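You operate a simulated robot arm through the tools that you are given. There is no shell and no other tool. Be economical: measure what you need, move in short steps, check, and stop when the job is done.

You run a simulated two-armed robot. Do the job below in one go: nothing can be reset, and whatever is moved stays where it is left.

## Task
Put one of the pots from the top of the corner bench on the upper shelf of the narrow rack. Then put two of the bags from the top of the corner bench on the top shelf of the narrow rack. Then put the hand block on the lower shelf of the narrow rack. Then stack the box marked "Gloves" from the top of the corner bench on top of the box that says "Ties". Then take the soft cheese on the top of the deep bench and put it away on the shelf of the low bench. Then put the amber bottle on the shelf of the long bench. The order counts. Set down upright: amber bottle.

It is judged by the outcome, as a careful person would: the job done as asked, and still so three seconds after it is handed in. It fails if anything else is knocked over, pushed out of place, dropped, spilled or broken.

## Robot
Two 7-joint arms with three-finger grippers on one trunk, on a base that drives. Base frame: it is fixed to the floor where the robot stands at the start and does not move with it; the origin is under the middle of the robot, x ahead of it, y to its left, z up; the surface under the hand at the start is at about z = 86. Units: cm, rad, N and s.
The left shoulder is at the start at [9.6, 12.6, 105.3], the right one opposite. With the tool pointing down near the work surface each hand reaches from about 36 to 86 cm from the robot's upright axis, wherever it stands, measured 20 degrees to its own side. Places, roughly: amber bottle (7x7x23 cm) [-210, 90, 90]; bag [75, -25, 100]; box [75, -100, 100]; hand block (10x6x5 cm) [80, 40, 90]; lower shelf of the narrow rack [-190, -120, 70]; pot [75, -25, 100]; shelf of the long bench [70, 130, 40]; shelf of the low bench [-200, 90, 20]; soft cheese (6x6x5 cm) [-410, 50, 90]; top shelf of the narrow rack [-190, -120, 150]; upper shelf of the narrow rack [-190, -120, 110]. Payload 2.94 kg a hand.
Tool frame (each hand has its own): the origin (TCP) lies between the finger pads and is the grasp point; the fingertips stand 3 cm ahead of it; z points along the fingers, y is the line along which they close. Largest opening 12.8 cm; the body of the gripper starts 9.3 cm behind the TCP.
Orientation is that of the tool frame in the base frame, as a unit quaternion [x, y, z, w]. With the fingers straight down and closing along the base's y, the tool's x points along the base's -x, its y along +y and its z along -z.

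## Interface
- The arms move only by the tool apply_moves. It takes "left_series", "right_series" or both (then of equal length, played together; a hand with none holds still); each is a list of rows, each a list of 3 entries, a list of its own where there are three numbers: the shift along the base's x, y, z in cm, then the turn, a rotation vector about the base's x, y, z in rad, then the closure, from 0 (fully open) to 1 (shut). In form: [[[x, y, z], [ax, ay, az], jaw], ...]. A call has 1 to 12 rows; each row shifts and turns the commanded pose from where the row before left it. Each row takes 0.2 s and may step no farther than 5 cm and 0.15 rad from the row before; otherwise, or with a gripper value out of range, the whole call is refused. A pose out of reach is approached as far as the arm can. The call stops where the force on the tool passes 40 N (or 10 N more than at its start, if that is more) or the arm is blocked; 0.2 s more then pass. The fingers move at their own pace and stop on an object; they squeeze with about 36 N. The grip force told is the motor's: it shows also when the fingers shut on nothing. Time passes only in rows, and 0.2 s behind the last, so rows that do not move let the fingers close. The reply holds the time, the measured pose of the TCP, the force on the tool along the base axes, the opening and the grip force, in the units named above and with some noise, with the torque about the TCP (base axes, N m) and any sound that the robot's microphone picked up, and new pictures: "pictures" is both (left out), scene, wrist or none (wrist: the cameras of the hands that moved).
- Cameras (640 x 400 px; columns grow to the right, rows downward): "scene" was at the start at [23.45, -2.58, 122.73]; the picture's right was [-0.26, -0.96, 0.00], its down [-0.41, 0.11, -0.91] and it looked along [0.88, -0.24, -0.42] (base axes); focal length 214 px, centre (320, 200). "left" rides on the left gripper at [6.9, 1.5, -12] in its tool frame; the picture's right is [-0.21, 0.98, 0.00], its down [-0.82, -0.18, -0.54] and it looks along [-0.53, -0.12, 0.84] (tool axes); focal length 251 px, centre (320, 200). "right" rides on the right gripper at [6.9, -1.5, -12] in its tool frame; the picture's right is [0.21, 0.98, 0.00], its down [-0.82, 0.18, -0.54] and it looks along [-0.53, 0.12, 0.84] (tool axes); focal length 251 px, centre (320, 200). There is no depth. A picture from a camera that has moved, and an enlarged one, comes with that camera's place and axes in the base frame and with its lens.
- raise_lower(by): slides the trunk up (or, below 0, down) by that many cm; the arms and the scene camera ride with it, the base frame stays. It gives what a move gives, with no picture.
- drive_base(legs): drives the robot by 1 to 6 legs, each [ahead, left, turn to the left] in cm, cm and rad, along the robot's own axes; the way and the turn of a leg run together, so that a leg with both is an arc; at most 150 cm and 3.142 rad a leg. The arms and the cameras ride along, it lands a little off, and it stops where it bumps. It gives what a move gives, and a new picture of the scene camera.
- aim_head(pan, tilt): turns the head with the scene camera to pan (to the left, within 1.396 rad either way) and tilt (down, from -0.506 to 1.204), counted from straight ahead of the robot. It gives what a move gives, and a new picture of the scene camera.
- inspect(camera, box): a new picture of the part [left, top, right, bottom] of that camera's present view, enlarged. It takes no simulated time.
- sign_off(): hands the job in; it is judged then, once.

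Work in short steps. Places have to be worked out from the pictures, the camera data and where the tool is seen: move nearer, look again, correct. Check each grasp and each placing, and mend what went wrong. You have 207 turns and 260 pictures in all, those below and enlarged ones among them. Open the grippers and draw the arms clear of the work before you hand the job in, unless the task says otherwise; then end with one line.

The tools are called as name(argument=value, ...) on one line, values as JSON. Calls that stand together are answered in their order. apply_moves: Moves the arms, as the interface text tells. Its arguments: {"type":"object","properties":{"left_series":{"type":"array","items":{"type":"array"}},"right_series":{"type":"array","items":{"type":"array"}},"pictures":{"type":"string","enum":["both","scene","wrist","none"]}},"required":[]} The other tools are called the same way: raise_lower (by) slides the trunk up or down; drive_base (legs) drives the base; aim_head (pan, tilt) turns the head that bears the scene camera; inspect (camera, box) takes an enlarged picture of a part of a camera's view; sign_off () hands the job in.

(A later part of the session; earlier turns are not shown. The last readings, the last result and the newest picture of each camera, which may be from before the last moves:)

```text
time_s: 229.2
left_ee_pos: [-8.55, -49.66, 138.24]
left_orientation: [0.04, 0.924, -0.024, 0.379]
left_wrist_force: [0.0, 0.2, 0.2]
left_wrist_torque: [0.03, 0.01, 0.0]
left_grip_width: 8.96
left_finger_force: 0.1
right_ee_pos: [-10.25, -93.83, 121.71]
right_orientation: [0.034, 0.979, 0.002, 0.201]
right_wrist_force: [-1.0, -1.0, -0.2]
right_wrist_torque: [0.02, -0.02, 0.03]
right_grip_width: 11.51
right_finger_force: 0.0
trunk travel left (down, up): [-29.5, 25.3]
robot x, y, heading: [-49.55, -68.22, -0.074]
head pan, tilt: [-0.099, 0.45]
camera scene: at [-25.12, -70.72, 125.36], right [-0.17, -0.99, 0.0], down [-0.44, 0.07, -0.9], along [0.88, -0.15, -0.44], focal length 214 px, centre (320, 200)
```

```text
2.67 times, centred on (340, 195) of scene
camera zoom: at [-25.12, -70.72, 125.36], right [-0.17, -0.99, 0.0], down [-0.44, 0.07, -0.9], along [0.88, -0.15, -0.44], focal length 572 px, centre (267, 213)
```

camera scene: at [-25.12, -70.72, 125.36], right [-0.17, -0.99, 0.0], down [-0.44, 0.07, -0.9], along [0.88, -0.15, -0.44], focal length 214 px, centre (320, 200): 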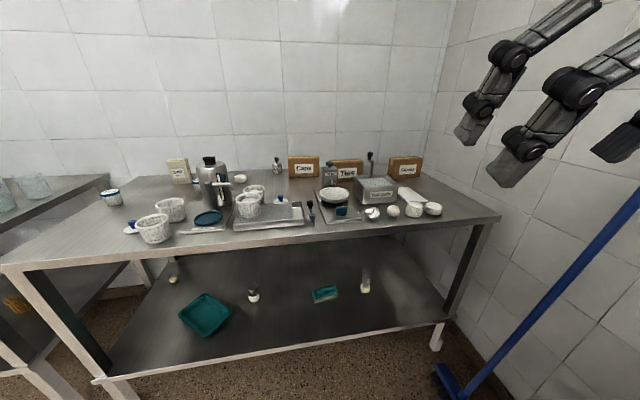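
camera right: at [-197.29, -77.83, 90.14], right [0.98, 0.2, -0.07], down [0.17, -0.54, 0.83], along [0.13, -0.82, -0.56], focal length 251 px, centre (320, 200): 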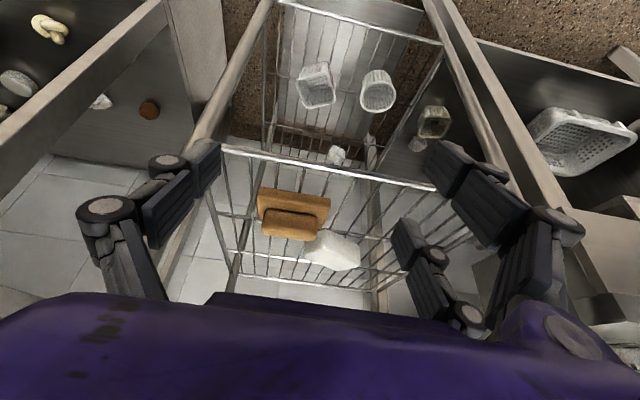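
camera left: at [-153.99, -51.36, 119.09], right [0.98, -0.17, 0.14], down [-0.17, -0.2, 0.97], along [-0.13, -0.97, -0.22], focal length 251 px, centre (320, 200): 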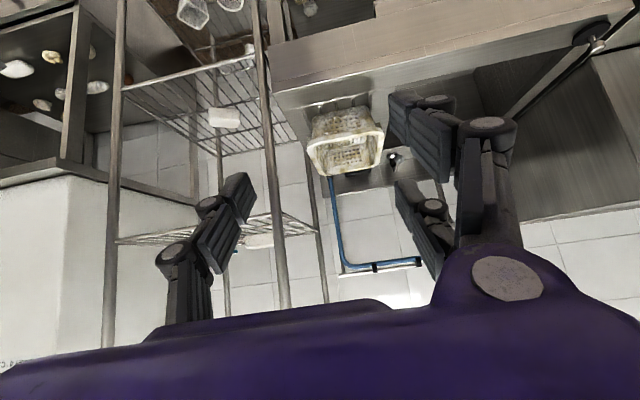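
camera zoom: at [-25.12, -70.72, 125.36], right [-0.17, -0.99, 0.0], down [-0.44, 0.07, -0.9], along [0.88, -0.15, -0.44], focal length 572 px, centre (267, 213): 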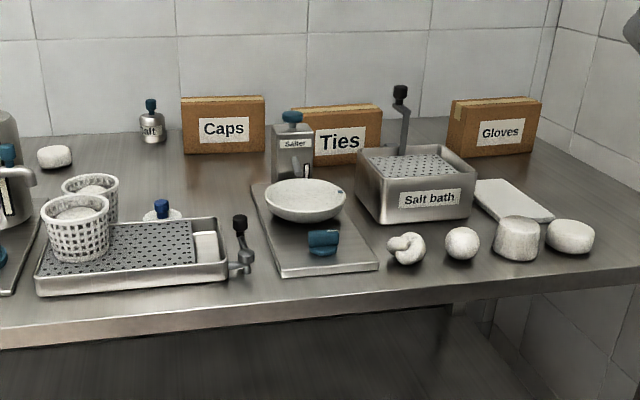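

The turn was blocked by the washer's corner behind me. Go forward first, then turn.

drive_base(legs=[[46, 0, 0], [0, -10, -0.25]])

aim_head(pan=-0.15, tilt=0.6)

```text
time_s: 233.1
left_ee_pos: [37.95, -72.87, 138.61]
left_orientation: [0.152, 0.911, -0.07, 0.377]
left_wrist_force: [-0.4, 0.4, 0.1]
left_wrist_torque: [0.02, -0.02, 0.02]
left_grip_width: 8.97
left_finger_force: 0.1
right_ee_pos: [25.7, -115.27, 122.05]
right_orientation: [0.155, 0.966, -0.024, 0.204]
right_wrist_force: [-0.7, -0.2, -1.1]
right_wrist_torque: [0.01, -0.01, 0.0]
right_grip_width: 11.52
right_finger_force: 0.1
trunk travel left (down, up): [-29.5, 25.3]
robot x, y, heading: [-4.66, -81.08, -0.315]
head pan, tilt: [-0.099, 0.45]
camera scene: at [16.9, -89.28, 125.57], right [-0.4, -0.91, 0.0], down [-0.4, 0.18, -0.9], along [0.82, -0.36, -0.44], focal length 214 px, centre (320, 200)
```

scene: 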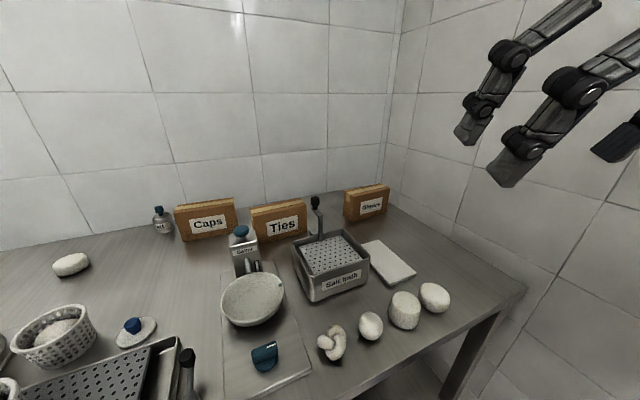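

```text
time_s: 233.8
left_ee_pos: [38.11, -72.88, 138.64]
left_orientation: [0.152, 0.911, -0.07, 0.377]
left_wrist_force: [0.2, -0.2, -0.6]
left_wrist_torque: [0.01, -0.03, -0.01]
left_grip_width: 8.93
left_finger_force: 0.1
right_ee_pos: [25.67, -115.33, 122.04]
right_orientation: [0.153, 0.967, -0.022, 0.204]
right_wrist_force: [0.5, 0.7, -0.1]
right_wrist_torque: [0.01, -0.02, 0.03]
right_grip_width: 11.5
right_finger_force: 0.0
trunk travel left (down, up): [-29.5, 25.3]
robot x, y, heading: [-4.43, -81.03, -0.315]
head pan, tilt: [-0.15, 0.6]
camera scene: at [16.38, -89.54, 124.22], right [-0.45, -0.89, 0.0], down [-0.5, 0.25, -0.83], along [0.74, -0.37, -0.56], focal length 214 px, centre (320, 200)
```

scene: 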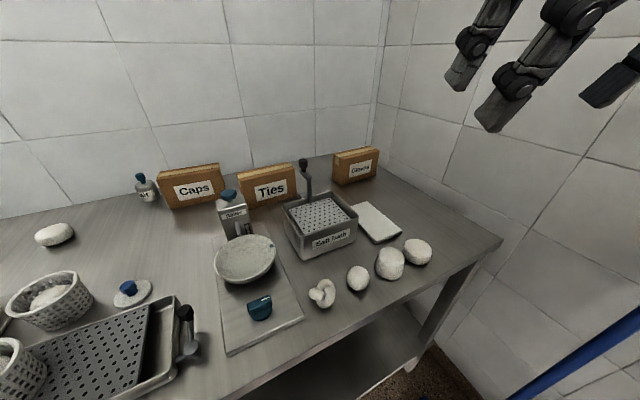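

Zoom in on the Ties and Gloves boxes to measure them.

inspect(camera="scene", box=[220, 135, 400, 247])

```text
3.56 times, centred on (310, 191) of scene
camera zoom: at [16.38, -89.54, 124.22], right [-0.45, -0.89, 0.0], down [-0.5, 0.25, -0.83], along [0.74, -0.37, -0.56], focal length 763 px, centre (356, 232)
```

zoom: 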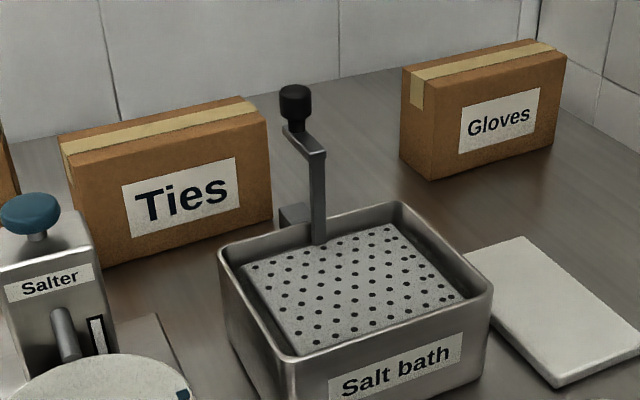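

Gloves: front x≈72, y -125.7…-141.5, depth ≈5.3, top z≈95.6; Ties: front x≈72, y -93…-109. I'll grip Gloves across its depth with a 90°-yawed tool. First drive nearer and turn the right tool.

drive_base(legs=[[14, -5.5, 0]])

apply_moves(right_series=[[[1, 0, 0], [0, 0.1, 0], 0.3], [[1, 0, 0], [0, 0.1, 0], 0.3], [[1, 0, 0], [0, 0.1, 0], 0.3], [[1, 0, 0], [0, 0.1, 0], 0.3], [[1, 0, 0], [0, 0, 0.12], 0.3], [[1, 0, 0], [0, 0, 0.12], 0.3], [[1, 0, 0], [0, 0, 0.12], 0.3]], pictures="wrist")

```text
time_s: 235.2
left_ee_pos: [49.76, -82.29, 138.73]
left_orientation: [0.152, 0.911, -0.07, 0.377]
left_wrist_force: [0.6, -0.1, -0.4]
left_wrist_torque: [0.0, 0.04, 0.0]
left_grip_width: 8.97
left_finger_force: 0.1
right_ee_pos: [37.44, -124.82, 122.08]
right_orientation: [0.153, 0.966, -0.024, 0.205]
right_wrist_force: [0.5, -1.4, 0.0]
right_wrist_torque: [0.03, 0.0, 0.01]
right_grip_width: 11.54
right_finger_force: 0.1
trunk travel left (down, up): [-29.5, 25.3]
robot x, y, heading: [6.91, -90.66, -0.318]
head pan, tilt: [-0.15, 0.6]
camera scene: at [28.05, -99.01, 124.22], right [-0.45, -0.89, 0.0], down [-0.5, 0.25, -0.83], along [0.74, -0.37, -0.56], focal length 214 px, centre (320, 200)
```

scene: 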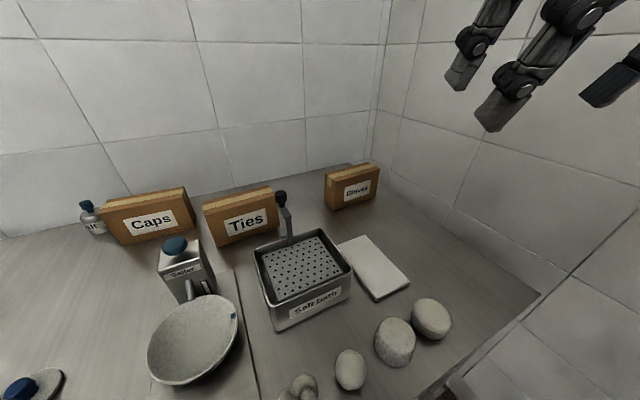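

```text
time_s: 236.8
left_ee_pos: [49.62, -82.34, 138.55]
left_orientation: [0.15, 0.911, -0.069, 0.378]
left_wrist_force: [0.8, -0.5, 0.3]
left_wrist_torque: [-0.01, 0.0, 0.02]
left_grip_width: 8.96
left_finger_force: 0.1
right_ee_pos: [44.43, -124.72, 122.14]
right_orientation: [-0.035, 0.998, -0.051, 0.018]
right_wrist_force: [0.7, 0.1, -0.9]
right_wrist_torque: [0.0, 0.03, 0.0]
right_grip_width: 8.96
right_finger_force: 0.1
trunk travel left (down, up): [-29.5, 25.3]
robot x, y, heading: [6.81, -90.73, -0.315]
head pan, tilt: [-0.15, 0.6]
camera right: at [37.3, -125.64, 133.85], right [-0.28, 0.95, -0.11], down [0.79, 0.29, 0.54], along [0.55, 0.07, -0.83], focal length 251 px, centre (320, 200)
```

right: 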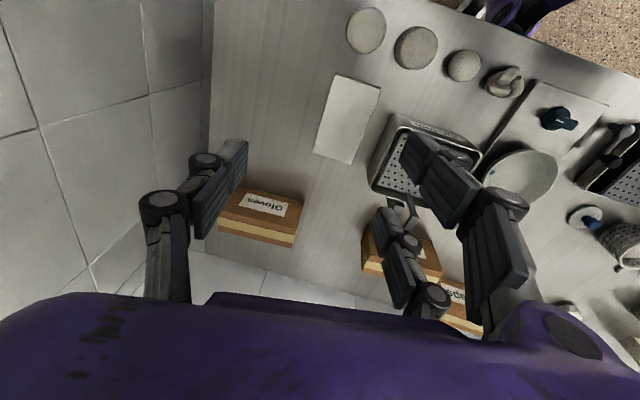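

Level the tool and yaw it by -90° so that the fingers close along x.

apply_moves(right_series=[[[0, 0, 0], [0.1, 0.04, 0], 0.3], [[1, 0, 0], [0, 0, -0.149], 0.3], [[1, 0, 0], [0, 0, -0.149], 0.3], [[1, 0, 0], [0, 0, -0.149], 0.3], [[1, 0, 0], [0, 0, -0.149], 0.3], [[1, 0, 0], [0, 0, -0.149], 0.3], [[1, 0, 0], [0, 0, -0.149], 0.3], [[1, 0, 0], [0, 0, -0.149], 0.3], [[1, 0, 0], [0, 0, -0.149], 0.3], [[1, 0, 0], [0, 0, -0.149], 0.3], [[1, 0, 0], [0, 0, -0.149], 0.3], [[1, 0, 0], [0, 0, -0.149], 0.3]], pictures="wrist")

```text
time_s: 239.4
left_ee_pos: [49.69, -82.4, 138.53]
left_orientation: [0.15, 0.911, -0.069, 0.377]
left_wrist_force: [-0.5, -0.1, -0.5]
left_wrist_torque: [-0.02, 0.02, 0.01]
left_grip_width: 8.98
left_finger_force: 0.0
right_ee_pos: [54.2, -125.35, 121.4]
right_orientation: [0.708, 0.706, 0.001, -0.001]
right_wrist_force: [0.1, -0.3, 0.1]
right_wrist_torque: [-0.03, 0.03, 0.02]
right_grip_width: 8.96
right_finger_force: 0.1
right hand out of reach, approached as far as the arm can: row 11, 12
trunk travel left (down, up): [-29.5, 25.3]
robot x, y, heading: [7.06, -91.07, -0.314]
head pan, tilt: [-0.15, 0.6]
camera right: at [52.72, -118.45, 133.37], right [0.98, 0.21, 0.0], down [0.18, -0.82, 0.54], along [0.11, -0.53, -0.84], focal length 251 px, centre (320, 200)
```

right: 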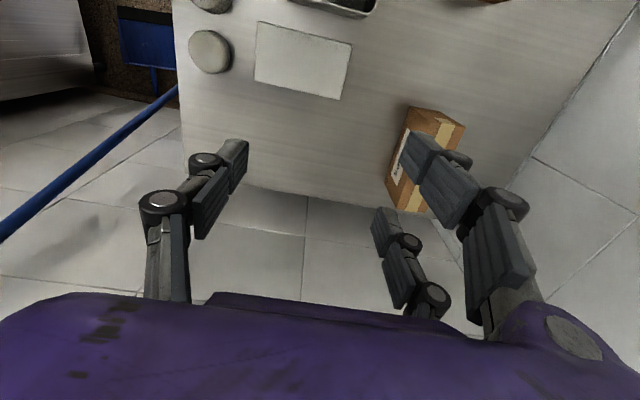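

Tool is square. Lower to z≈106 and move toward the box.

apply_moves(right_series=[[[1, -0.5, -4.5], [0, 0, 0], 0.3], [[1, -0.5, -4.5], [0, 0, 0], 0.3], [[2, -1, -4], [0, 0, 0], 0.3], [[4, -1.2, -1], [0, 0, 0], 0.3], [[4, -1.5, 0], [0, 0, 0], 0.3], [[4, -1.5, 0], [0, 0, 0], 0.3], [[4, -1.5, 0], [0, 0, 0], 0.3]], pictures="wrist")

```text
time_s: 241.0
left_ee_pos: [49.64, -82.27, 138.62]
left_orientation: [0.151, 0.911, -0.07, 0.376]
left_wrist_force: [-0.4, -0.2, 0.2]
left_wrist_torque: [0.03, 0.01, 0.0]
left_grip_width: 8.97
left_finger_force: 0.0
right_ee_pos: [60.17, -127.9, 108.1]
right_orientation: [0.708, 0.707, 0.001, -0.001]
right_wrist_force: [-0.1, 0.4, -0.5]
right_wrist_torque: [-0.03, 0.0, 0.0]
right_grip_width: 8.97
right_finger_force: 0.1
right hand out of reach, approached as far as the arm can: row 4, 5, 6, 7
trunk travel left (down, up): [-29.5, 25.3]
robot x, y, heading: [6.98, -90.9, -0.31]
head pan, tilt: [-0.15, 0.6]
camera right: at [58.7, -121.02, 120.02], right [0.98, 0.21, 0.0], down [0.18, -0.82, 0.54], along [0.12, -0.53, -0.84], focal length 251 px, centre (320, 200)
```

right: 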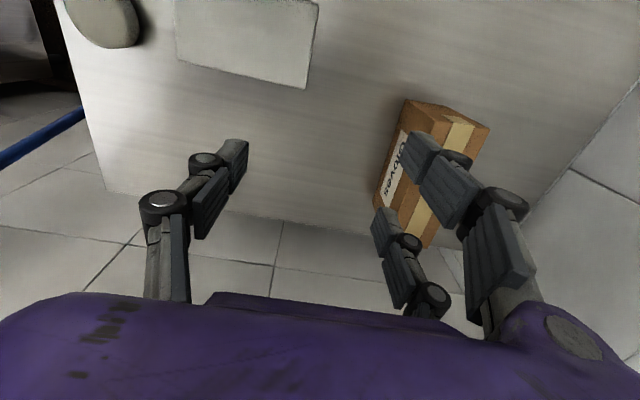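

Reach is short. Raise the trunk 12 cm (flatter arm) and drive 6 cm closer, then lower the hand again.

raise_lower(by=12)

drive_base(legs=[[6, 0, 0]])

apply_moves(right_series=[[[0, 0, -4.5], [0, 0, 0], 0.3], [[0, 0, -4.5], [0, 0, 0], 0.3], [[0, 0, -4], [0, 0, 0], 0.3], [[3, -1.2, 0], [0, 0, 0], 0.3], [[3, -1, 0], [0, 0, 0], 0.3], [[3, -1, 0], [0, 0, 0], 0.3]], pictures="wrist")

```text
time_s: 242.5
left_ee_pos: [49.67, -82.39, 150.48]
left_orientation: [0.151, 0.911, -0.069, 0.378]
left_wrist_force: [-0.2, 0.4, -0.7]
left_wrist_torque: [0.0, 0.01, 0.02]
left_grip_width: 8.95
left_finger_force: 0.0
right_ee_pos: [58.37, -127.38, 125.78]
right_orientation: [0.707, 0.705, 0.027, 0.051]
right_wrist_force: [0.4, 0.3, -0.2]
right_wrist_torque: [-0.01, 0.04, -0.01]
right_grip_width: 8.95
right_finger_force: 0.1
trunk travel left (down, up): [-41.5, 13.3]
robot x, y, heading: [7.14, -90.7, -0.317]
head pan, tilt: [-0.15, 0.6]
```

```text
time_s: 243.4
left_ee_pos: [54.96, -83.9, 150.64]
left_orientation: [0.151, 0.911, -0.07, 0.378]
left_wrist_force: [-0.7, 0.3, -0.4]
left_wrist_torque: [-0.01, 0.02, 0.03]
left_grip_width: 8.98
left_finger_force: 0.1
right_ee_pos: [63.64, -129.01, 125.94]
right_orientation: [0.706, 0.706, 0.027, 0.053]
right_wrist_force: [0.1, 0.3, -0.5]
right_wrist_torque: [0.02, -0.04, 0.02]
right_grip_width: 8.94
right_finger_force: 0.1
trunk travel left (down, up): [-41.5, 13.3]
robot x, y, heading: [12.51, -92.51, -0.315]
head pan, tilt: [-0.15, 0.6]
camera scene: at [30.45, -99.76, 136.32], right [-0.45, -0.89, 0.0], down [-0.5, 0.25, -0.83], along [0.74, -0.37, -0.56], focal length 214 px, centre (320, 200)
```

scene: 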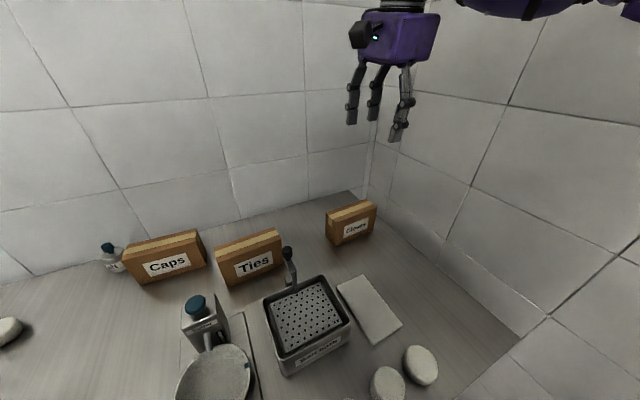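

```text
time_s: 244.8
left_ee_pos: [55.11, -83.95, 150.46]
left_orientation: [0.151, 0.911, -0.069, 0.378]
left_wrist_force: [-0.2, 0.9, -1.3]
left_wrist_torque: [-0.03, 0.0, 0.01]
left_grip_width: 8.94
left_finger_force: 0.1
right_ee_pos: [67.32, -131.02, 112.95]
right_orientation: [0.707, 0.705, 0.028, 0.053]
right_wrist_force: [0.7, 0.3, 0.5]
right_wrist_torque: [0.03, -0.02, 0.02]
right_grip_width: 8.96
right_finger_force: 0.1
right hand out of reach, approached as far as the arm can: row 5, 6
trunk travel left (down, up): [-41.5, 13.3]
robot x, y, heading: [12.5, -92.49, -0.316]
head pan, tilt: [-0.15, 0.6]
camera right: at [64.55, -123.81, 124.36], right [0.97, 0.21, 0.1], down [0.11, -0.8, 0.59], along [0.21, -0.56, -0.8], focal length 251 px, centre (320, 200)
```

right: 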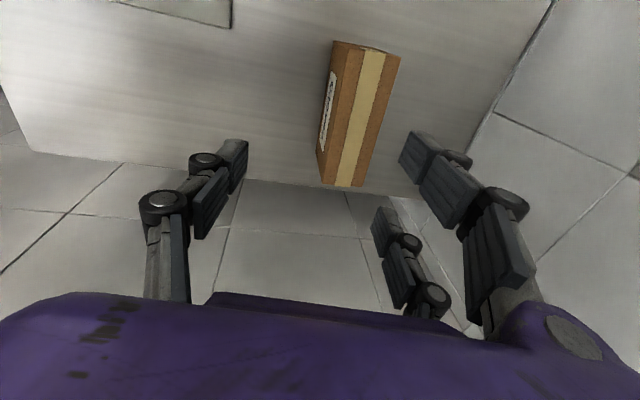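

Drive 7 cm further along my heading to bring the hand over the box, and re-level the tool.

drive_base(legs=[[7, 0, 0]])

apply_moves(right_series=[[[0, 0, 0], [0.0355, 0.114, 0], 0.3], [[0, 0, -2], [0, 0, 0], 0.3]], pictures="both")

```text
time_s: 246.0
left_ee_pos: [60.4, -85.77, 150.41]
left_orientation: [0.148, 0.912, -0.067, 0.377]
left_wrist_force: [0.0, -0.6, -0.3]
left_wrist_torque: [-0.02, -0.02, -0.04]
left_grip_width: 8.96
left_finger_force: 0.1
right_ee_pos: [72.74, -132.67, 112.71]
right_orientation: [0.705, 0.707, 0.027, 0.051]
right_wrist_force: [0.7, 0.6, -0.6]
right_wrist_torque: [0.0, -0.01, 0.03]
right_grip_width: 8.96
right_finger_force: 0.1
trunk travel left (down, up): [-41.5, 13.3]
robot x, y, heading: [17.74, -94.39, -0.307]
head pan, tilt: [-0.15, 0.6]
stopped in leg 1: the robot was blocked; the commanded pose is now the measured one
camera scene: at [35.81, -101.54, 136.27], right [-0.44, -0.9, 0.0], down [-0.51, 0.25, -0.83], along [0.74, -0.37, -0.56], focal length 214 px, centre (320, 200)
```

scene: 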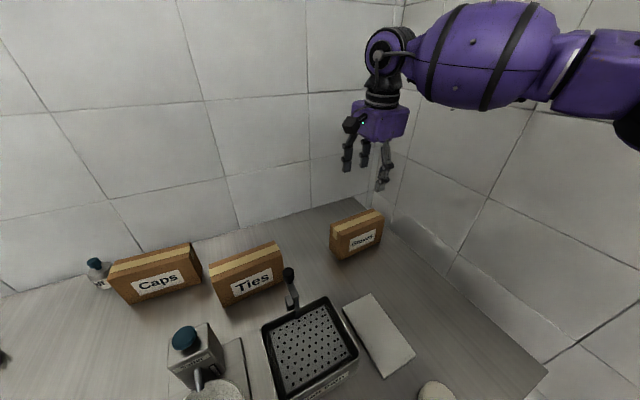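

```text
time_s: 246.6
left_ee_pos: [60.25, -85.7, 150.53]
left_orientation: [0.148, 0.912, -0.067, 0.377]
left_wrist_force: [-1.1, 0.7, -0.1]
left_wrist_torque: [0.02, 0.01, 0.01]
left_grip_width: 8.97
left_finger_force: 0.1
right_ee_pos: [72.07, -135.28, 111.56]
right_orientation: [0.706, 0.707, 0.014, 0.027]
right_wrist_force: [-1.1, 0.3, 0.3]
right_wrist_torque: [-0.02, 0.0, 0.04]
right_grip_width: 8.95
right_finger_force: 0.1
right hand out of reach, approached as far as the arm can: row 1
trunk travel left (down, up): [-41.5, 13.3]
robot x, y, heading: [17.84, -94.52, -0.307]
head pan, tilt: [-0.15, 0.6]
camera scene: at [35.85, -101.57, 136.28], right [-0.44, -0.9, 0.0], down [-0.51, 0.25, -0.83], along [0.74, -0.37, -0.56], focal length 214 px, centre (320, 200)
camera right: at [70.01, -128.25, 123.28], right [0.97, 0.22, 0.05], down [0.15, -0.81, 0.56], along [0.16, -0.54, -0.82], focal length 251 px, centre (320, 200)
```

scene: 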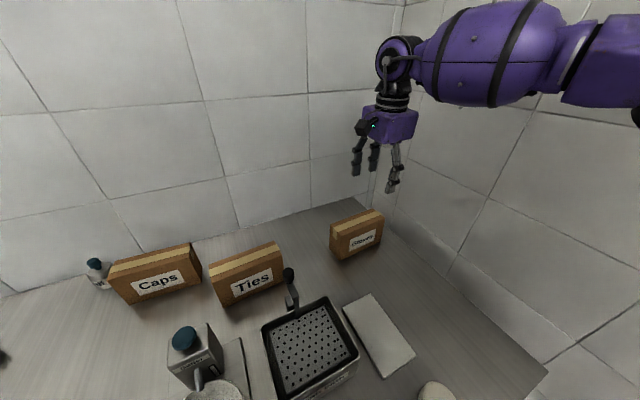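
right: 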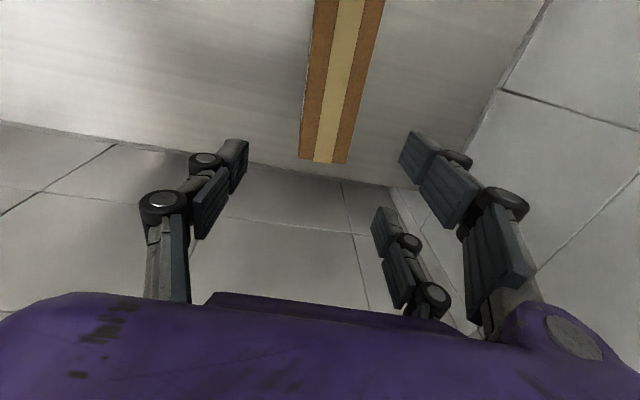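

The base touched the bench front and stopped. The box lies right ahead below; descend to just above it, correcting position and tilt.

apply_moves(right_series=[[[0.5, 0.5, -4], [0, 0, 0], 0.2], [[0.7, 0.6, -4], [0.01, 0.03, 0], 0.2], [[0.7, 0.6, -3.5], [0.01, 0.03, 0], 0.2]], pictures="wrist")

```text
time_s: 247.4
left_ee_pos: [60.35, -85.72, 150.5]
left_orientation: [0.148, 0.912, -0.067, 0.378]
left_wrist_force: [-0.3, -0.2, 0.4]
left_wrist_torque: [0.01, 0.01, 0.01]
left_grip_width: 8.96
left_finger_force: 0.1
right_ee_pos: [72.02, -134.65, 105.45]
right_orientation: [0.706, 0.707, 0.011, 0.019]
right_wrist_force: [0.7, -0.5, -0.7]
right_wrist_torque: [0.0, 0.0, -0.02]
right_grip_width: 10.23
right_finger_force: 0.0
right hand out of reach, approached as far as the arm can: row 2, 3
trunk travel left (down, up): [-41.5, 13.3]
robot x, y, heading: [17.72, -94.47, -0.309]
head pan, tilt: [-0.15, 0.6]
camera right: at [70.1, -127.75, 117.15], right [0.98, 0.22, 0.04], down [0.16, -0.81, 0.56], along [0.15, -0.54, -0.83], focal length 251 px, centre (320, 200)
```

right: 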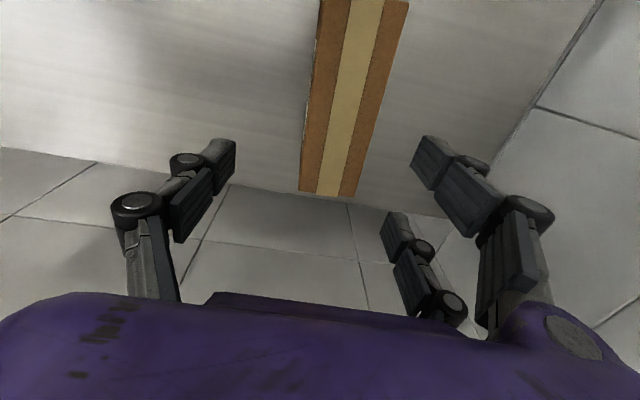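

The right wrist cannot get lower with this yaw. I'll retract it and use the left arm with the body turned further right (heading ≈ -0.8), where the needed wrist turn is smaller.

apply_moves(right_series=[[[-3.3, 1.8, 2.2], [0, 0, 0], 0.3], [[-3.3, 1.8, 2.2], [0, 0, 0.1], 0.3], [[-3.3, 1.8, 2.2], [0, 0, 0.1], 0.3], [[-3.3, 1.8, 2.2], [0, 0, 0.1], 0.3], [[-3.3, 1.8, 2.2], [0, 0, 0.1], 0.3], [[-3.3, 1.8, 2.2], [0, 0, 0.1], 0.3], [[-3.3, 1.8, 2.2], [0, 0, 0.1], 0.3]], pictures="none")

drive_base(legs=[[-17, 0, 0], [0, 0, -0.47]])

aim_head(pan=0.2, tilt=0.55)

```text
time_s: 249.0
left_ee_pos: [60.18, -85.69, 150.58]
left_orientation: [0.148, 0.912, -0.067, 0.378]
left_wrist_force: [-1.0, 0.1, 0.7]
left_wrist_torque: [0.0, -0.04, -0.01]
left_grip_width: 8.93
left_finger_force: 0.0
right_ee_pos: [48.82, -121.96, 121.11]
right_orientation: [0.465, 0.885, -0.001, -0.002]
right_wrist_force: [-0.5, -0.2, -0.6]
right_wrist_torque: [-0.02, -0.05, 0.01]
right_grip_width: 8.97
right_finger_force: 0.1
trunk travel left (down, up): [-41.5, 13.3]
robot x, y, heading: [17.92, -94.59, -0.312]
head pan, tilt: [-0.15, 0.6]
```

```text
time_s: 251.8
left_ee_pos: [43.72, -100.75, 150.56]
left_orientation: [0.355, 0.853, -0.153, 0.351]
left_wrist_force: [0.2, 0.4, 0.5]
left_wrist_torque: [0.05, 0.0, -0.01]
left_grip_width: 8.97
left_finger_force: 0.1
right_ee_pos: [17.03, -127.84, 121.03]
right_orientation: [0.658, 0.753, 0.0, -0.003]
right_wrist_force: [0.1, 0.0, -0.3]
right_wrist_torque: [-0.01, -0.03, 0.0]
right_grip_width: 8.94
right_finger_force: 0.0
trunk travel left (down, up): [-41.5, 13.3]
robot x, y, heading: [1.78, -89.36, -0.774]
head pan, tilt: [-0.15, 0.6]
camera scene: at [14.67, -103.81, 136.28], right [-0.8, -0.6, 0.0], down [-0.34, 0.45, -0.83], along [0.5, -0.66, -0.56], focal length 214 px, centre (320, 200)
```

scene: 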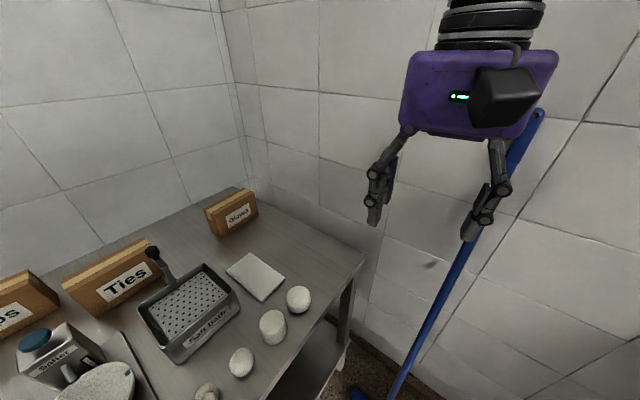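

```text
time_s: 252.6
left_ee_pos: [43.62, -100.73, 150.64]
left_orientation: [0.355, 0.853, -0.152, 0.352]
left_wrist_force: [-0.2, -0.3, 0.0]
left_wrist_torque: [0.03, -0.03, -0.04]
left_grip_width: 8.97
left_finger_force: 0.1
right_ee_pos: [17.12, -127.82, 120.83]
right_orientation: [0.658, 0.753, -0.001, -0.003]
right_wrist_force: [-0.3, 0.1, 0.0]
right_wrist_torque: [0.02, -0.01, 0.0]
right_grip_width: 8.94
right_finger_force: 0.0
trunk travel left (down, up): [-41.5, 13.3]
robot x, y, heading: [1.64, -89.35, -0.78]
head pan, tilt: [0.201, 0.55]
camera scene: at [16.89, -101.65, 136.73], right [-0.55, -0.84, 0.0], down [-0.44, 0.28, -0.85], along [0.71, -0.46, -0.52], focal length 214 px, centre (320, 200)
```

scene: 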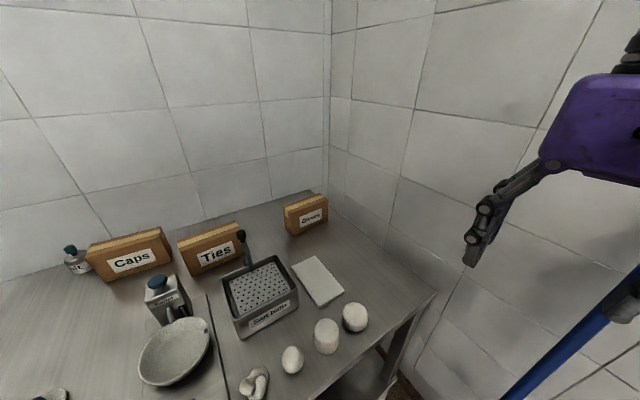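

Drive 7 cm in, then bring the left hand to tool-down, yawed so it closes along x, moving toward above the Gloves box.

drive_base(legs=[[7, 0, 0]])

apply_moves(left_series=[[[1.5, -1.7, -3], [0.092, 0.093, 0], 0.2], [[1.5, -1.7, -3], [0.092, 0.093, 0], 0.2], [[1.5, -1.7, -3], [0.092, 0.093, 0], 0.2], [[1.5, -1.7, -3], [0.092, 0.093, 0], 0.2], [[1.5, -1.7, -3], [0.092, 0.093, 0], 0.2], [[1.5, -1.7, -3], [0.092, 0.093, 0], 0.2], [[2, -2, -2.5], [0, 0, -0.132], 0.2], [[2, -2, -2.5], [0, 0, -0.132], 0.2], [[2, -2, -2.5], [0, 0, -0.132], 0.2], [[2, -2, -2.5], [0, 0, -0.132], 0.2], [[2, -2, -2.5], [0, 0, -0.132], 0.2], [[2, -2, -2.5], [0, 0, -0.132], 0.2]], pictures="both")

```text
time_s: 253.6
left_ee_pos: [48.41, -105.52, 150.56]
left_orientation: [0.355, 0.853, -0.152, 0.351]
left_wrist_force: [0.1, -0.7, -1.6]
left_wrist_torque: [0.04, -0.01, -0.02]
left_grip_width: 8.95
left_finger_force: 0.1
right_ee_pos: [21.83, -132.65, 121.01]
right_orientation: [0.658, 0.753, -0.001, -0.002]
right_wrist_force: [0.4, -0.1, 0.9]
right_wrist_torque: [0.0, 0.01, -0.02]
right_grip_width: 8.99
right_finger_force: 0.1
trunk travel left (down, up): [-41.5, 13.3]
robot x, y, heading: [6.71, -93.91, -0.779]
head pan, tilt: [0.201, 0.55]
camera scene: at [21.67, -106.37, 136.75], right [-0.55, -0.84, 0.0], down [-0.44, 0.28, -0.85], along [0.72, -0.47, -0.52], focal length 214 px, centre (320, 200)
```

scene: 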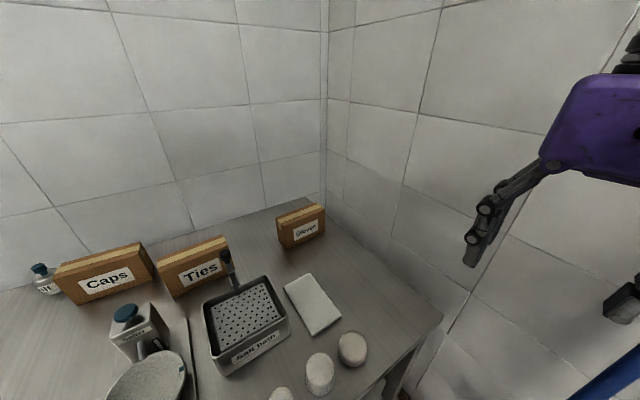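

```text
time_s: 256.2
left_ee_pos: [59.0, -120.36, 116.25]
left_orientation: [0.706, 0.708, -0.005, -0.003]
left_wrist_force: [-0.4, 0.0, -0.4]
left_wrist_torque: [-0.01, -0.06, -0.02]
left_grip_width: 10.23
left_finger_force: 0.0
left hand out of reach, approached as far as the arm can: row 9, 10, 11, 12
right_ee_pos: [21.68, -132.71, 120.98]
right_orientation: [0.657, 0.754, 0.0, -0.002]
right_wrist_force: [-0.9, 1.3, 0.4]
right_wrist_torque: [0.04, -0.05, -0.03]
right_grip_width: 8.97
right_finger_force: 0.1
trunk travel left (down, up): [-41.5, 13.3]
robot x, y, heading: [7.02, -93.57, -0.773]
head pan, tilt: [0.201, 0.55]
camera scene: at [21.57, -106.41, 136.76], right [-0.55, -0.84, 0.0], down [-0.44, 0.28, -0.85], along [0.72, -0.47, -0.52], focal length 214 px, centre (320, 200)
camera left: at [60.71, -113.43, 128.11], right [0.98, -0.21, -0.01], down [-0.17, -0.82, 0.55], along [-0.12, -0.53, -0.84], focal length 251 px, centre (320, 200)
```

scene: 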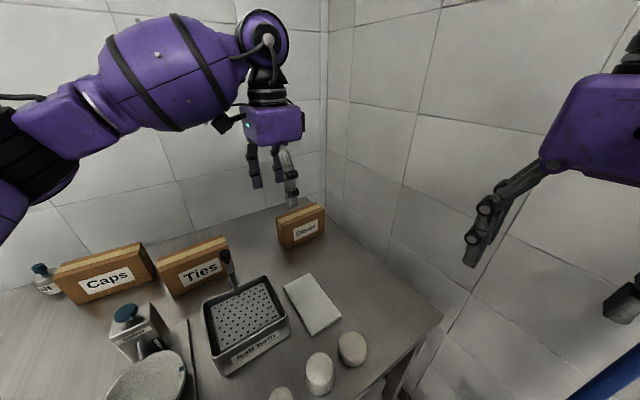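
left: 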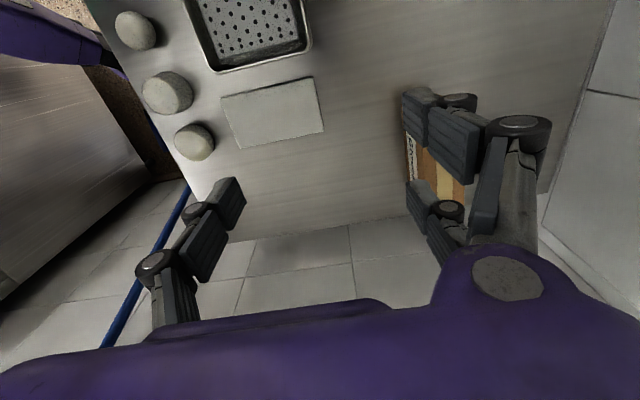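

Go lower first, then forward toward the box.

apply_moves(left_series=[[[0, 0, -4], [0, 0, 0], 0.2], [[0, 0, -4], [0, 0, 0], 0.2], [[2.5, -2.2, 0], [0, 0, 0], 0.2], [[2.5, -2.2, 0], [0, 0, 0], 0.2], [[2.5, -2.2, 0], [0, 0, 0], 0.2], [[2.5, -2.2, 0], [0, 0, 0], 0.2]], pictures="wrist")

```text
time_s: 257.6
left_ee_pos: [58.56, -122.46, 108.09]
left_orientation: [0.707, 0.707, -0.006, -0.006]
left_wrist_force: [0.1, 0.1, 0.2]
left_wrist_torque: [0.0, 0.0, 0.01]
left_grip_width: 10.25
left_finger_force: 0.0
left hand out of reach, approached as far as the arm can: row 3, 4, 5, 6
right_ee_pos: [21.89, -132.63, 121.0]
right_orientation: [0.659, 0.752, -0.001, -0.003]
right_wrist_force: [-0.2, -0.5, -0.1]
right_wrist_torque: [0.03, 0.03, 0.02]
right_grip_width: 8.96
right_finger_force: 0.0
trunk travel left (down, up): [-41.5, 13.3]
robot x, y, heading: [6.92, -93.56, -0.776]
head pan, tilt: [0.201, 0.55]
camera left: at [60.43, -115.58, 119.95], right [0.98, -0.21, -0.02], down [-0.17, -0.82, 0.55], along [-0.13, -0.53, -0.84], focal length 251 px, centre (320, 200)
```

left: 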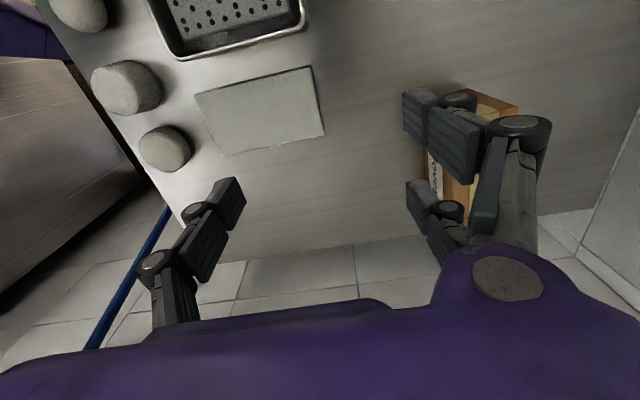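

The left arm can't do it inward either; the right elbow was most likely touching the side wall (y≈-152). Retract the left arm and reposition further from that wall: robot ≈(14,-82), heading -0.40, for the right arm.

apply_moves(left_series=[[[-1.7, 2.3, 3.4], [0, 0, 0.132], 0.2], [[-1.7, 2.3, 3.4], [0, 0, 0.132], 0.2], [[-1.7, 2.3, 3.4], [0, 0, 0.132], 0.2], [[-1.7, 2.3, 3.4], [0, 0, 0.132], 0.2], [[-1.7, 2.3, 3.4], [0, 0, 0.132], 0.2], [[-1.7, 2.3, 3.4], [0, 0, 0.132], 0.2], [[-1.7, 2.3, 3.4], [0, 0, 0], 0.2]], pictures="none")

drive_base(legs=[[-12, 0, 0], [0, 0, 0.375], [0, 9, 0], [11, 0, 0]])

```text
time_s: 259.2
left_ee_pos: [46.58, -106.16, 132.03]
left_orientation: [0.38, 0.925, -0.009, -0.003]
left_wrist_force: [-1.0, 1.0, -0.1]
left_wrist_torque: [0.02, -0.02, -0.03]
left_grip_width: 10.25
left_finger_force: 0.1
right_ee_pos: [21.82, -132.67, 121.02]
right_orientation: [0.658, 0.753, -0.001, -0.002]
right_wrist_force: [-0.2, 0.4, 0.1]
right_wrist_torque: [-0.04, -0.01, 0.0]
right_grip_width: 8.95
right_finger_force: 0.1
trunk travel left (down, up): [-41.5, 13.3]
robot x, y, heading: [6.68, -94.01, -0.78]
head pan, tilt: [0.201, 0.55]
```

```text
time_s: 263.4
left_ee_pos: [53.55, -78.11, 131.96]
left_orientation: [0.201, 0.98, -0.009, -0.001]
left_wrist_force: [-0.7, -0.1, 0.7]
left_wrist_torque: [-0.01, 0.01, -0.01]
left_grip_width: 10.26
left_finger_force: 0.0
right_ee_pos: [40.19, -111.67, 121.08]
right_orientation: [0.503, 0.864, -0.001, -0.002]
right_wrist_force: [0.3, 0.3, 0.0]
right_wrist_torque: [0.02, 0.03, -0.01]
right_grip_width: 8.97
right_finger_force: 0.1
trunk travel left (down, up): [-41.5, 13.3]
robot x, y, heading: [11.63, -81.72, -0.399]
head pan, tilt: [0.201, 0.55]
camera scene: at [30.25, -87.5, 136.75], right [-0.2, -0.98, 0.0], down [-0.51, 0.1, -0.85], along [0.84, -0.17, -0.52], focal length 214 px, centre (320, 200)
```

scene: 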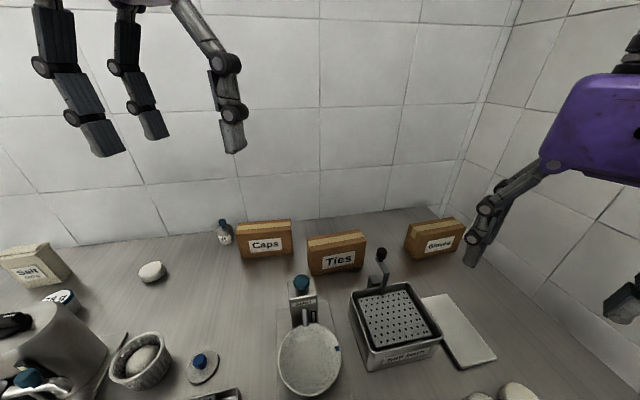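

Now bring the right hand over the Gloves box, completing the yaw on the way.

apply_moves(right_series=[[[3.7, -2.3, -2], [0, 0, -0.13], 0.2], [[3.7, -2.3, -2], [0, 0, -0.13], 0.2], [[3.7, -2.3, -2], [0, 0, -0.13], 0.2], [[3.7, -2.3, -2], [0, 0, -0.127], 0.2], [[3.7, -2.3, -2], [0, 0, 0], 0.2], [[3.7, -2.3, -2], [0, 0, 0], 0.2], [[3.7, -2.3, -2], [0, 0, 0], 0.2]], pictures="both")

```text
time_s: 265.1
left_ee_pos: [53.55, -78.21, 132.02]
left_orientation: [0.201, 0.98, -0.009, -0.001]
left_wrist_force: [0.4, -0.2, 0.1]
left_wrist_torque: [0.0, -0.03, -0.02]
left_grip_width: 10.25
left_finger_force: 0.1
right_ee_pos: [60.96, -125.44, 109.48]
right_orientation: [0.709, 0.705, 0.0, -0.002]
right_wrist_force: [-0.1, 0.2, -0.7]
right_wrist_torque: [0.0, 0.01, 0.01]
right_grip_width: 10.23
right_finger_force: 0.1
right hand out of reach, approached as far as the arm can: row 6, 7
trunk travel left (down, up): [-41.5, 13.3]
robot x, y, heading: [11.56, -81.9, -0.399]
head pan, tilt: [0.201, 0.55]
camera scene: at [30.28, -87.53, 136.74], right [-0.2, -0.98, 0.0], down [-0.51, 0.1, -0.85], along [0.84, -0.17, -0.52], focal length 214 px, centre (320, 200)
camera right: at [59.59, -118.68, 121.47], right [0.98, 0.21, 0.0], down [0.18, -0.82, 0.54], along [0.11, -0.53, -0.84], focal length 251 px, centre (320, 200)
```

scene: 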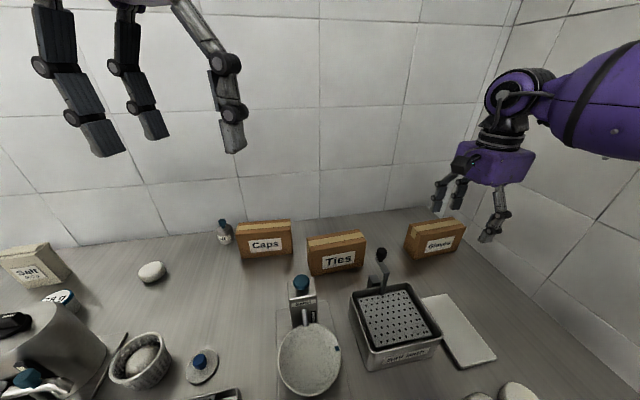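
right: 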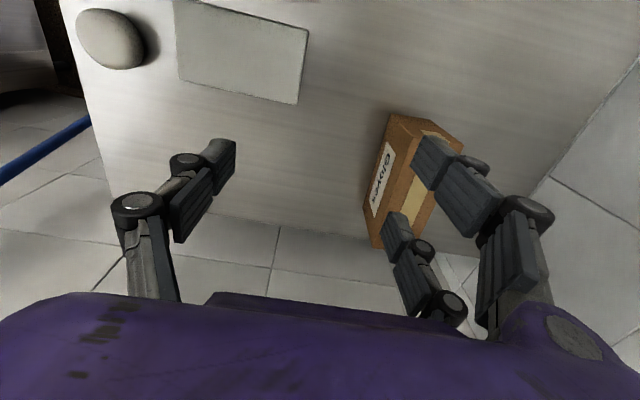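

Tool-down reach is short by ~10 cm. Tilting the tool about x (pointing toward -y, still closing along x) brings the wrist nearer; try that.

apply_moves(right_series=[[[0, 0, 0], [-0.12, 0, 0], 0.2], [[1, -0.5, 0], [-0.12, 0, 0], 0.2], [[2, -1, 0], [-0.12, 0, 0], 0.2], [[2, -1, 0], [-0.12, 0, 0], 0.2], [[2.5, -1, 0], [-0.12, 0, 0], 0.2], [[2.5, -1, 0], [0, 0, 0], 0.2], [[2.5, -1, 0], [0, 0, 0], 0.2]], pictures="both")

```text
time_s: 266.6
left_ee_pos: [53.51, -78.19, 132.0]
left_orientation: [0.2, 0.98, -0.01, -0.002]
left_wrist_force: [-0.2, 0.9, -0.5]
left_wrist_torque: [-0.02, -0.03, 0.01]
left_grip_width: 10.23
left_finger_force: 0.0
right_ee_pos: [60.92, -137.14, 112.93]
right_orientation: [0.683, 0.68, -0.189, 0.187]
right_wrist_force: [-0.2, -0.4, -0.1]
right_wrist_torque: [-0.02, -0.02, 0.01]
right_grip_width: 10.24
right_finger_force: 0.0
right hand out of reach, approached as far as the arm can: row 1, 2, 3, 4, 5, 6, 7
trunk travel left (down, up): [-41.5, 13.3]
robot x, y, heading: [11.57, -81.71, -0.397]
head pan, tilt: [0.201, 0.55]
camera scene: at [30.33, -87.56, 136.73], right [-0.2, -0.98, 0.0], down [-0.51, 0.1, -0.85], along [0.84, -0.17, -0.52], focal length 214 px, centre (320, 200)
camera right: at [59.49, -125.05, 119.69], right [0.98, 0.18, -0.11], down [0.18, -0.43, 0.88], along [0.11, -0.89, -0.45], focal length 251 px, centre (320, 200)
```

scene: 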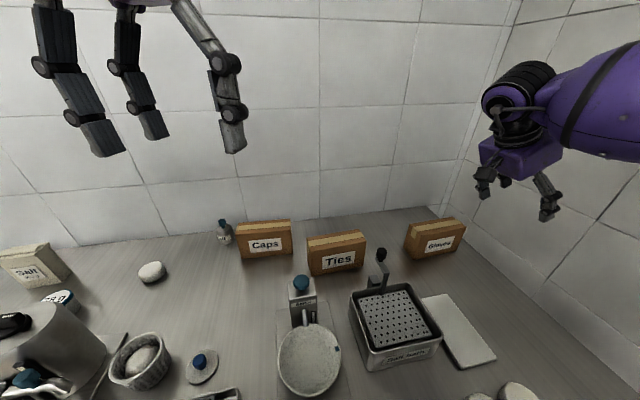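
right: 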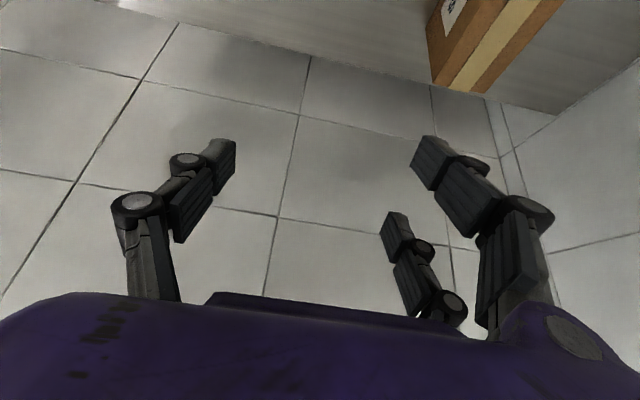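

Check whether the right elbow is touching the side wall.

aim_head(pan=-0.9, tilt=0.2)

```text
time_s: 268.0
left_ee_pos: [53.65, -78.23, 131.97]
left_orientation: [0.2, 0.98, -0.009, -0.002]
left_wrist_force: [0.1, -0.7, 0.5]
left_wrist_torque: [-0.03, 0.0, 0.0]
left_grip_width: 10.26
left_finger_force: 0.1
right_ee_pos: [61.04, -137.18, 112.99]
right_orientation: [0.683, 0.681, -0.189, 0.187]
right_wrist_force: [-0.2, -0.9, 0.0]
right_wrist_torque: [-0.01, -0.03, 0.03]
right_grip_width: 10.2
right_finger_force: 0.0
trunk travel left (down, up): [-41.5, 13.3]
robot x, y, heading: [11.84, -81.86, -0.399]
head pan, tilt: [-0.901, 0.201]
camera scene: at [24.05, -94.76, 139.95], right [-0.96, -0.27, 0.0], down [-0.05, 0.19, -0.98], along [0.27, -0.94, -0.2], focal length 214 px, centre (320, 200)
```

scene: 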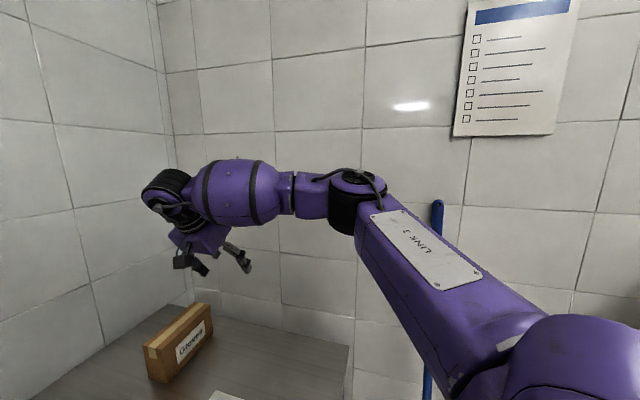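

The elbow is well bent, so it's the wrist turn that limits, not reach. I'll undo tilt and yaw, extend the arm straight first, and yaw only at the end above the box.

apply_moves(right_series=[[[-1, 2, 0.5], [0.135, 0, 0], 0.2], [[-1, 2, 0.5], [0.135, 0, 0], 0.2], [[-1, 2, 0.5], [0.135, 0, 0], 0.2], [[-1, 2, 0.5], [0.135, 0, 0], 0.2], [[0, 1.5, 0], [0, 0, 0.146], 0.2], [[0, 1.5, 0], [0, 0, 0.146], 0.2], [[0, 1.5, 0], [0, 0, 0.146], 0.2], [[0, 1.5, 0], [0, 0, 0.146], 0.2], [[0, 1.5, 0], [0, 0, 0.146], 0.2], [[0, 1.5, 0], [0, 0, 0.146], 0.2], [[0, 1.5, 0], [0, 0, 0.146], 0.2], [[0, 1.5, 0], [0, 0, 0.146], 0.2]], pictures="none")

apply_moves(right_series=[[[3, -1, -3], [0, 0, 0], 0.2], [[3, -1, -3], [0, 0, 0], 0.2], [[3, -1.5, -2], [0, 0, 0], 0.2], [[3, -1.5, -1], [0, 0, 0], 0.2], [[3, -1.5, 0], [0, 0, 0], 0.2], [[3, -1.5, 0], [0, 0, 0], 0.2]], pictures="wrist")

```text
time_s: 270.6
left_ee_pos: [53.73, -78.29, 131.89]
left_orientation: [0.201, 0.98, -0.01, -0.002]
left_wrist_force: [-0.6, 0.4, -0.4]
left_wrist_torque: [-0.01, -0.01, -0.01]
left_grip_width: 10.23
left_finger_force: 0.0
right_ee_pos: [56.81, -116.91, 115.1]
right_orientation: [0.199, 0.98, -0.002, -0.002]
right_wrist_force: [-0.1, 0.4, -0.3]
right_wrist_torque: [0.02, 0.01, 0.01]
right_grip_width: 10.27
right_finger_force: 0.1
trunk travel left (down, up): [-41.5, 13.3]
robot x, y, heading: [11.86, -81.35, -0.4]
head pan, tilt: [-0.901, 0.201]
```

```text
time_s: 272.0
left_ee_pos: [53.58, -78.24, 132.05]
left_orientation: [0.2, 0.98, -0.009, -0.001]
left_wrist_force: [-0.5, -0.6, 0.2]
left_wrist_torque: [0.03, 0.05, 0.04]
left_grip_width: 10.22
left_finger_force: 0.1
right_ee_pos: [59.36, -119.83, 112.46]
right_orientation: [0.201, 0.98, -0.001, -0.002]
right_wrist_force: [-0.8, -0.3, 0.0]
right_wrist_torque: [0.03, 0.02, -0.01]
right_grip_width: 10.24
right_finger_force: 0.0
right hand out of reach, approached as far as the arm can: row 1, 2, 3, 4, 5, 6
trunk travel left (down, up): [-41.5, 13.3]
robot x, y, heading: [11.62, -81.67, -0.393]
head pan, tilt: [-0.901, 0.201]
camera right: at [52.47, -118.54, 124.39], right [0.19, 0.98, 0.0], down [0.83, -0.16, 0.54], along [0.53, -0.1, -0.84], focal length 251 px, centre (320, 200)
```

right: 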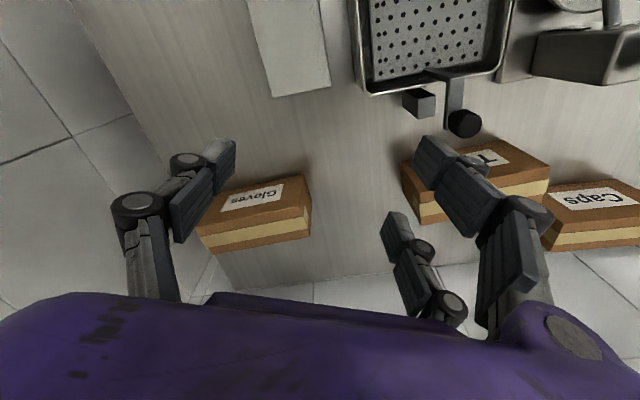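

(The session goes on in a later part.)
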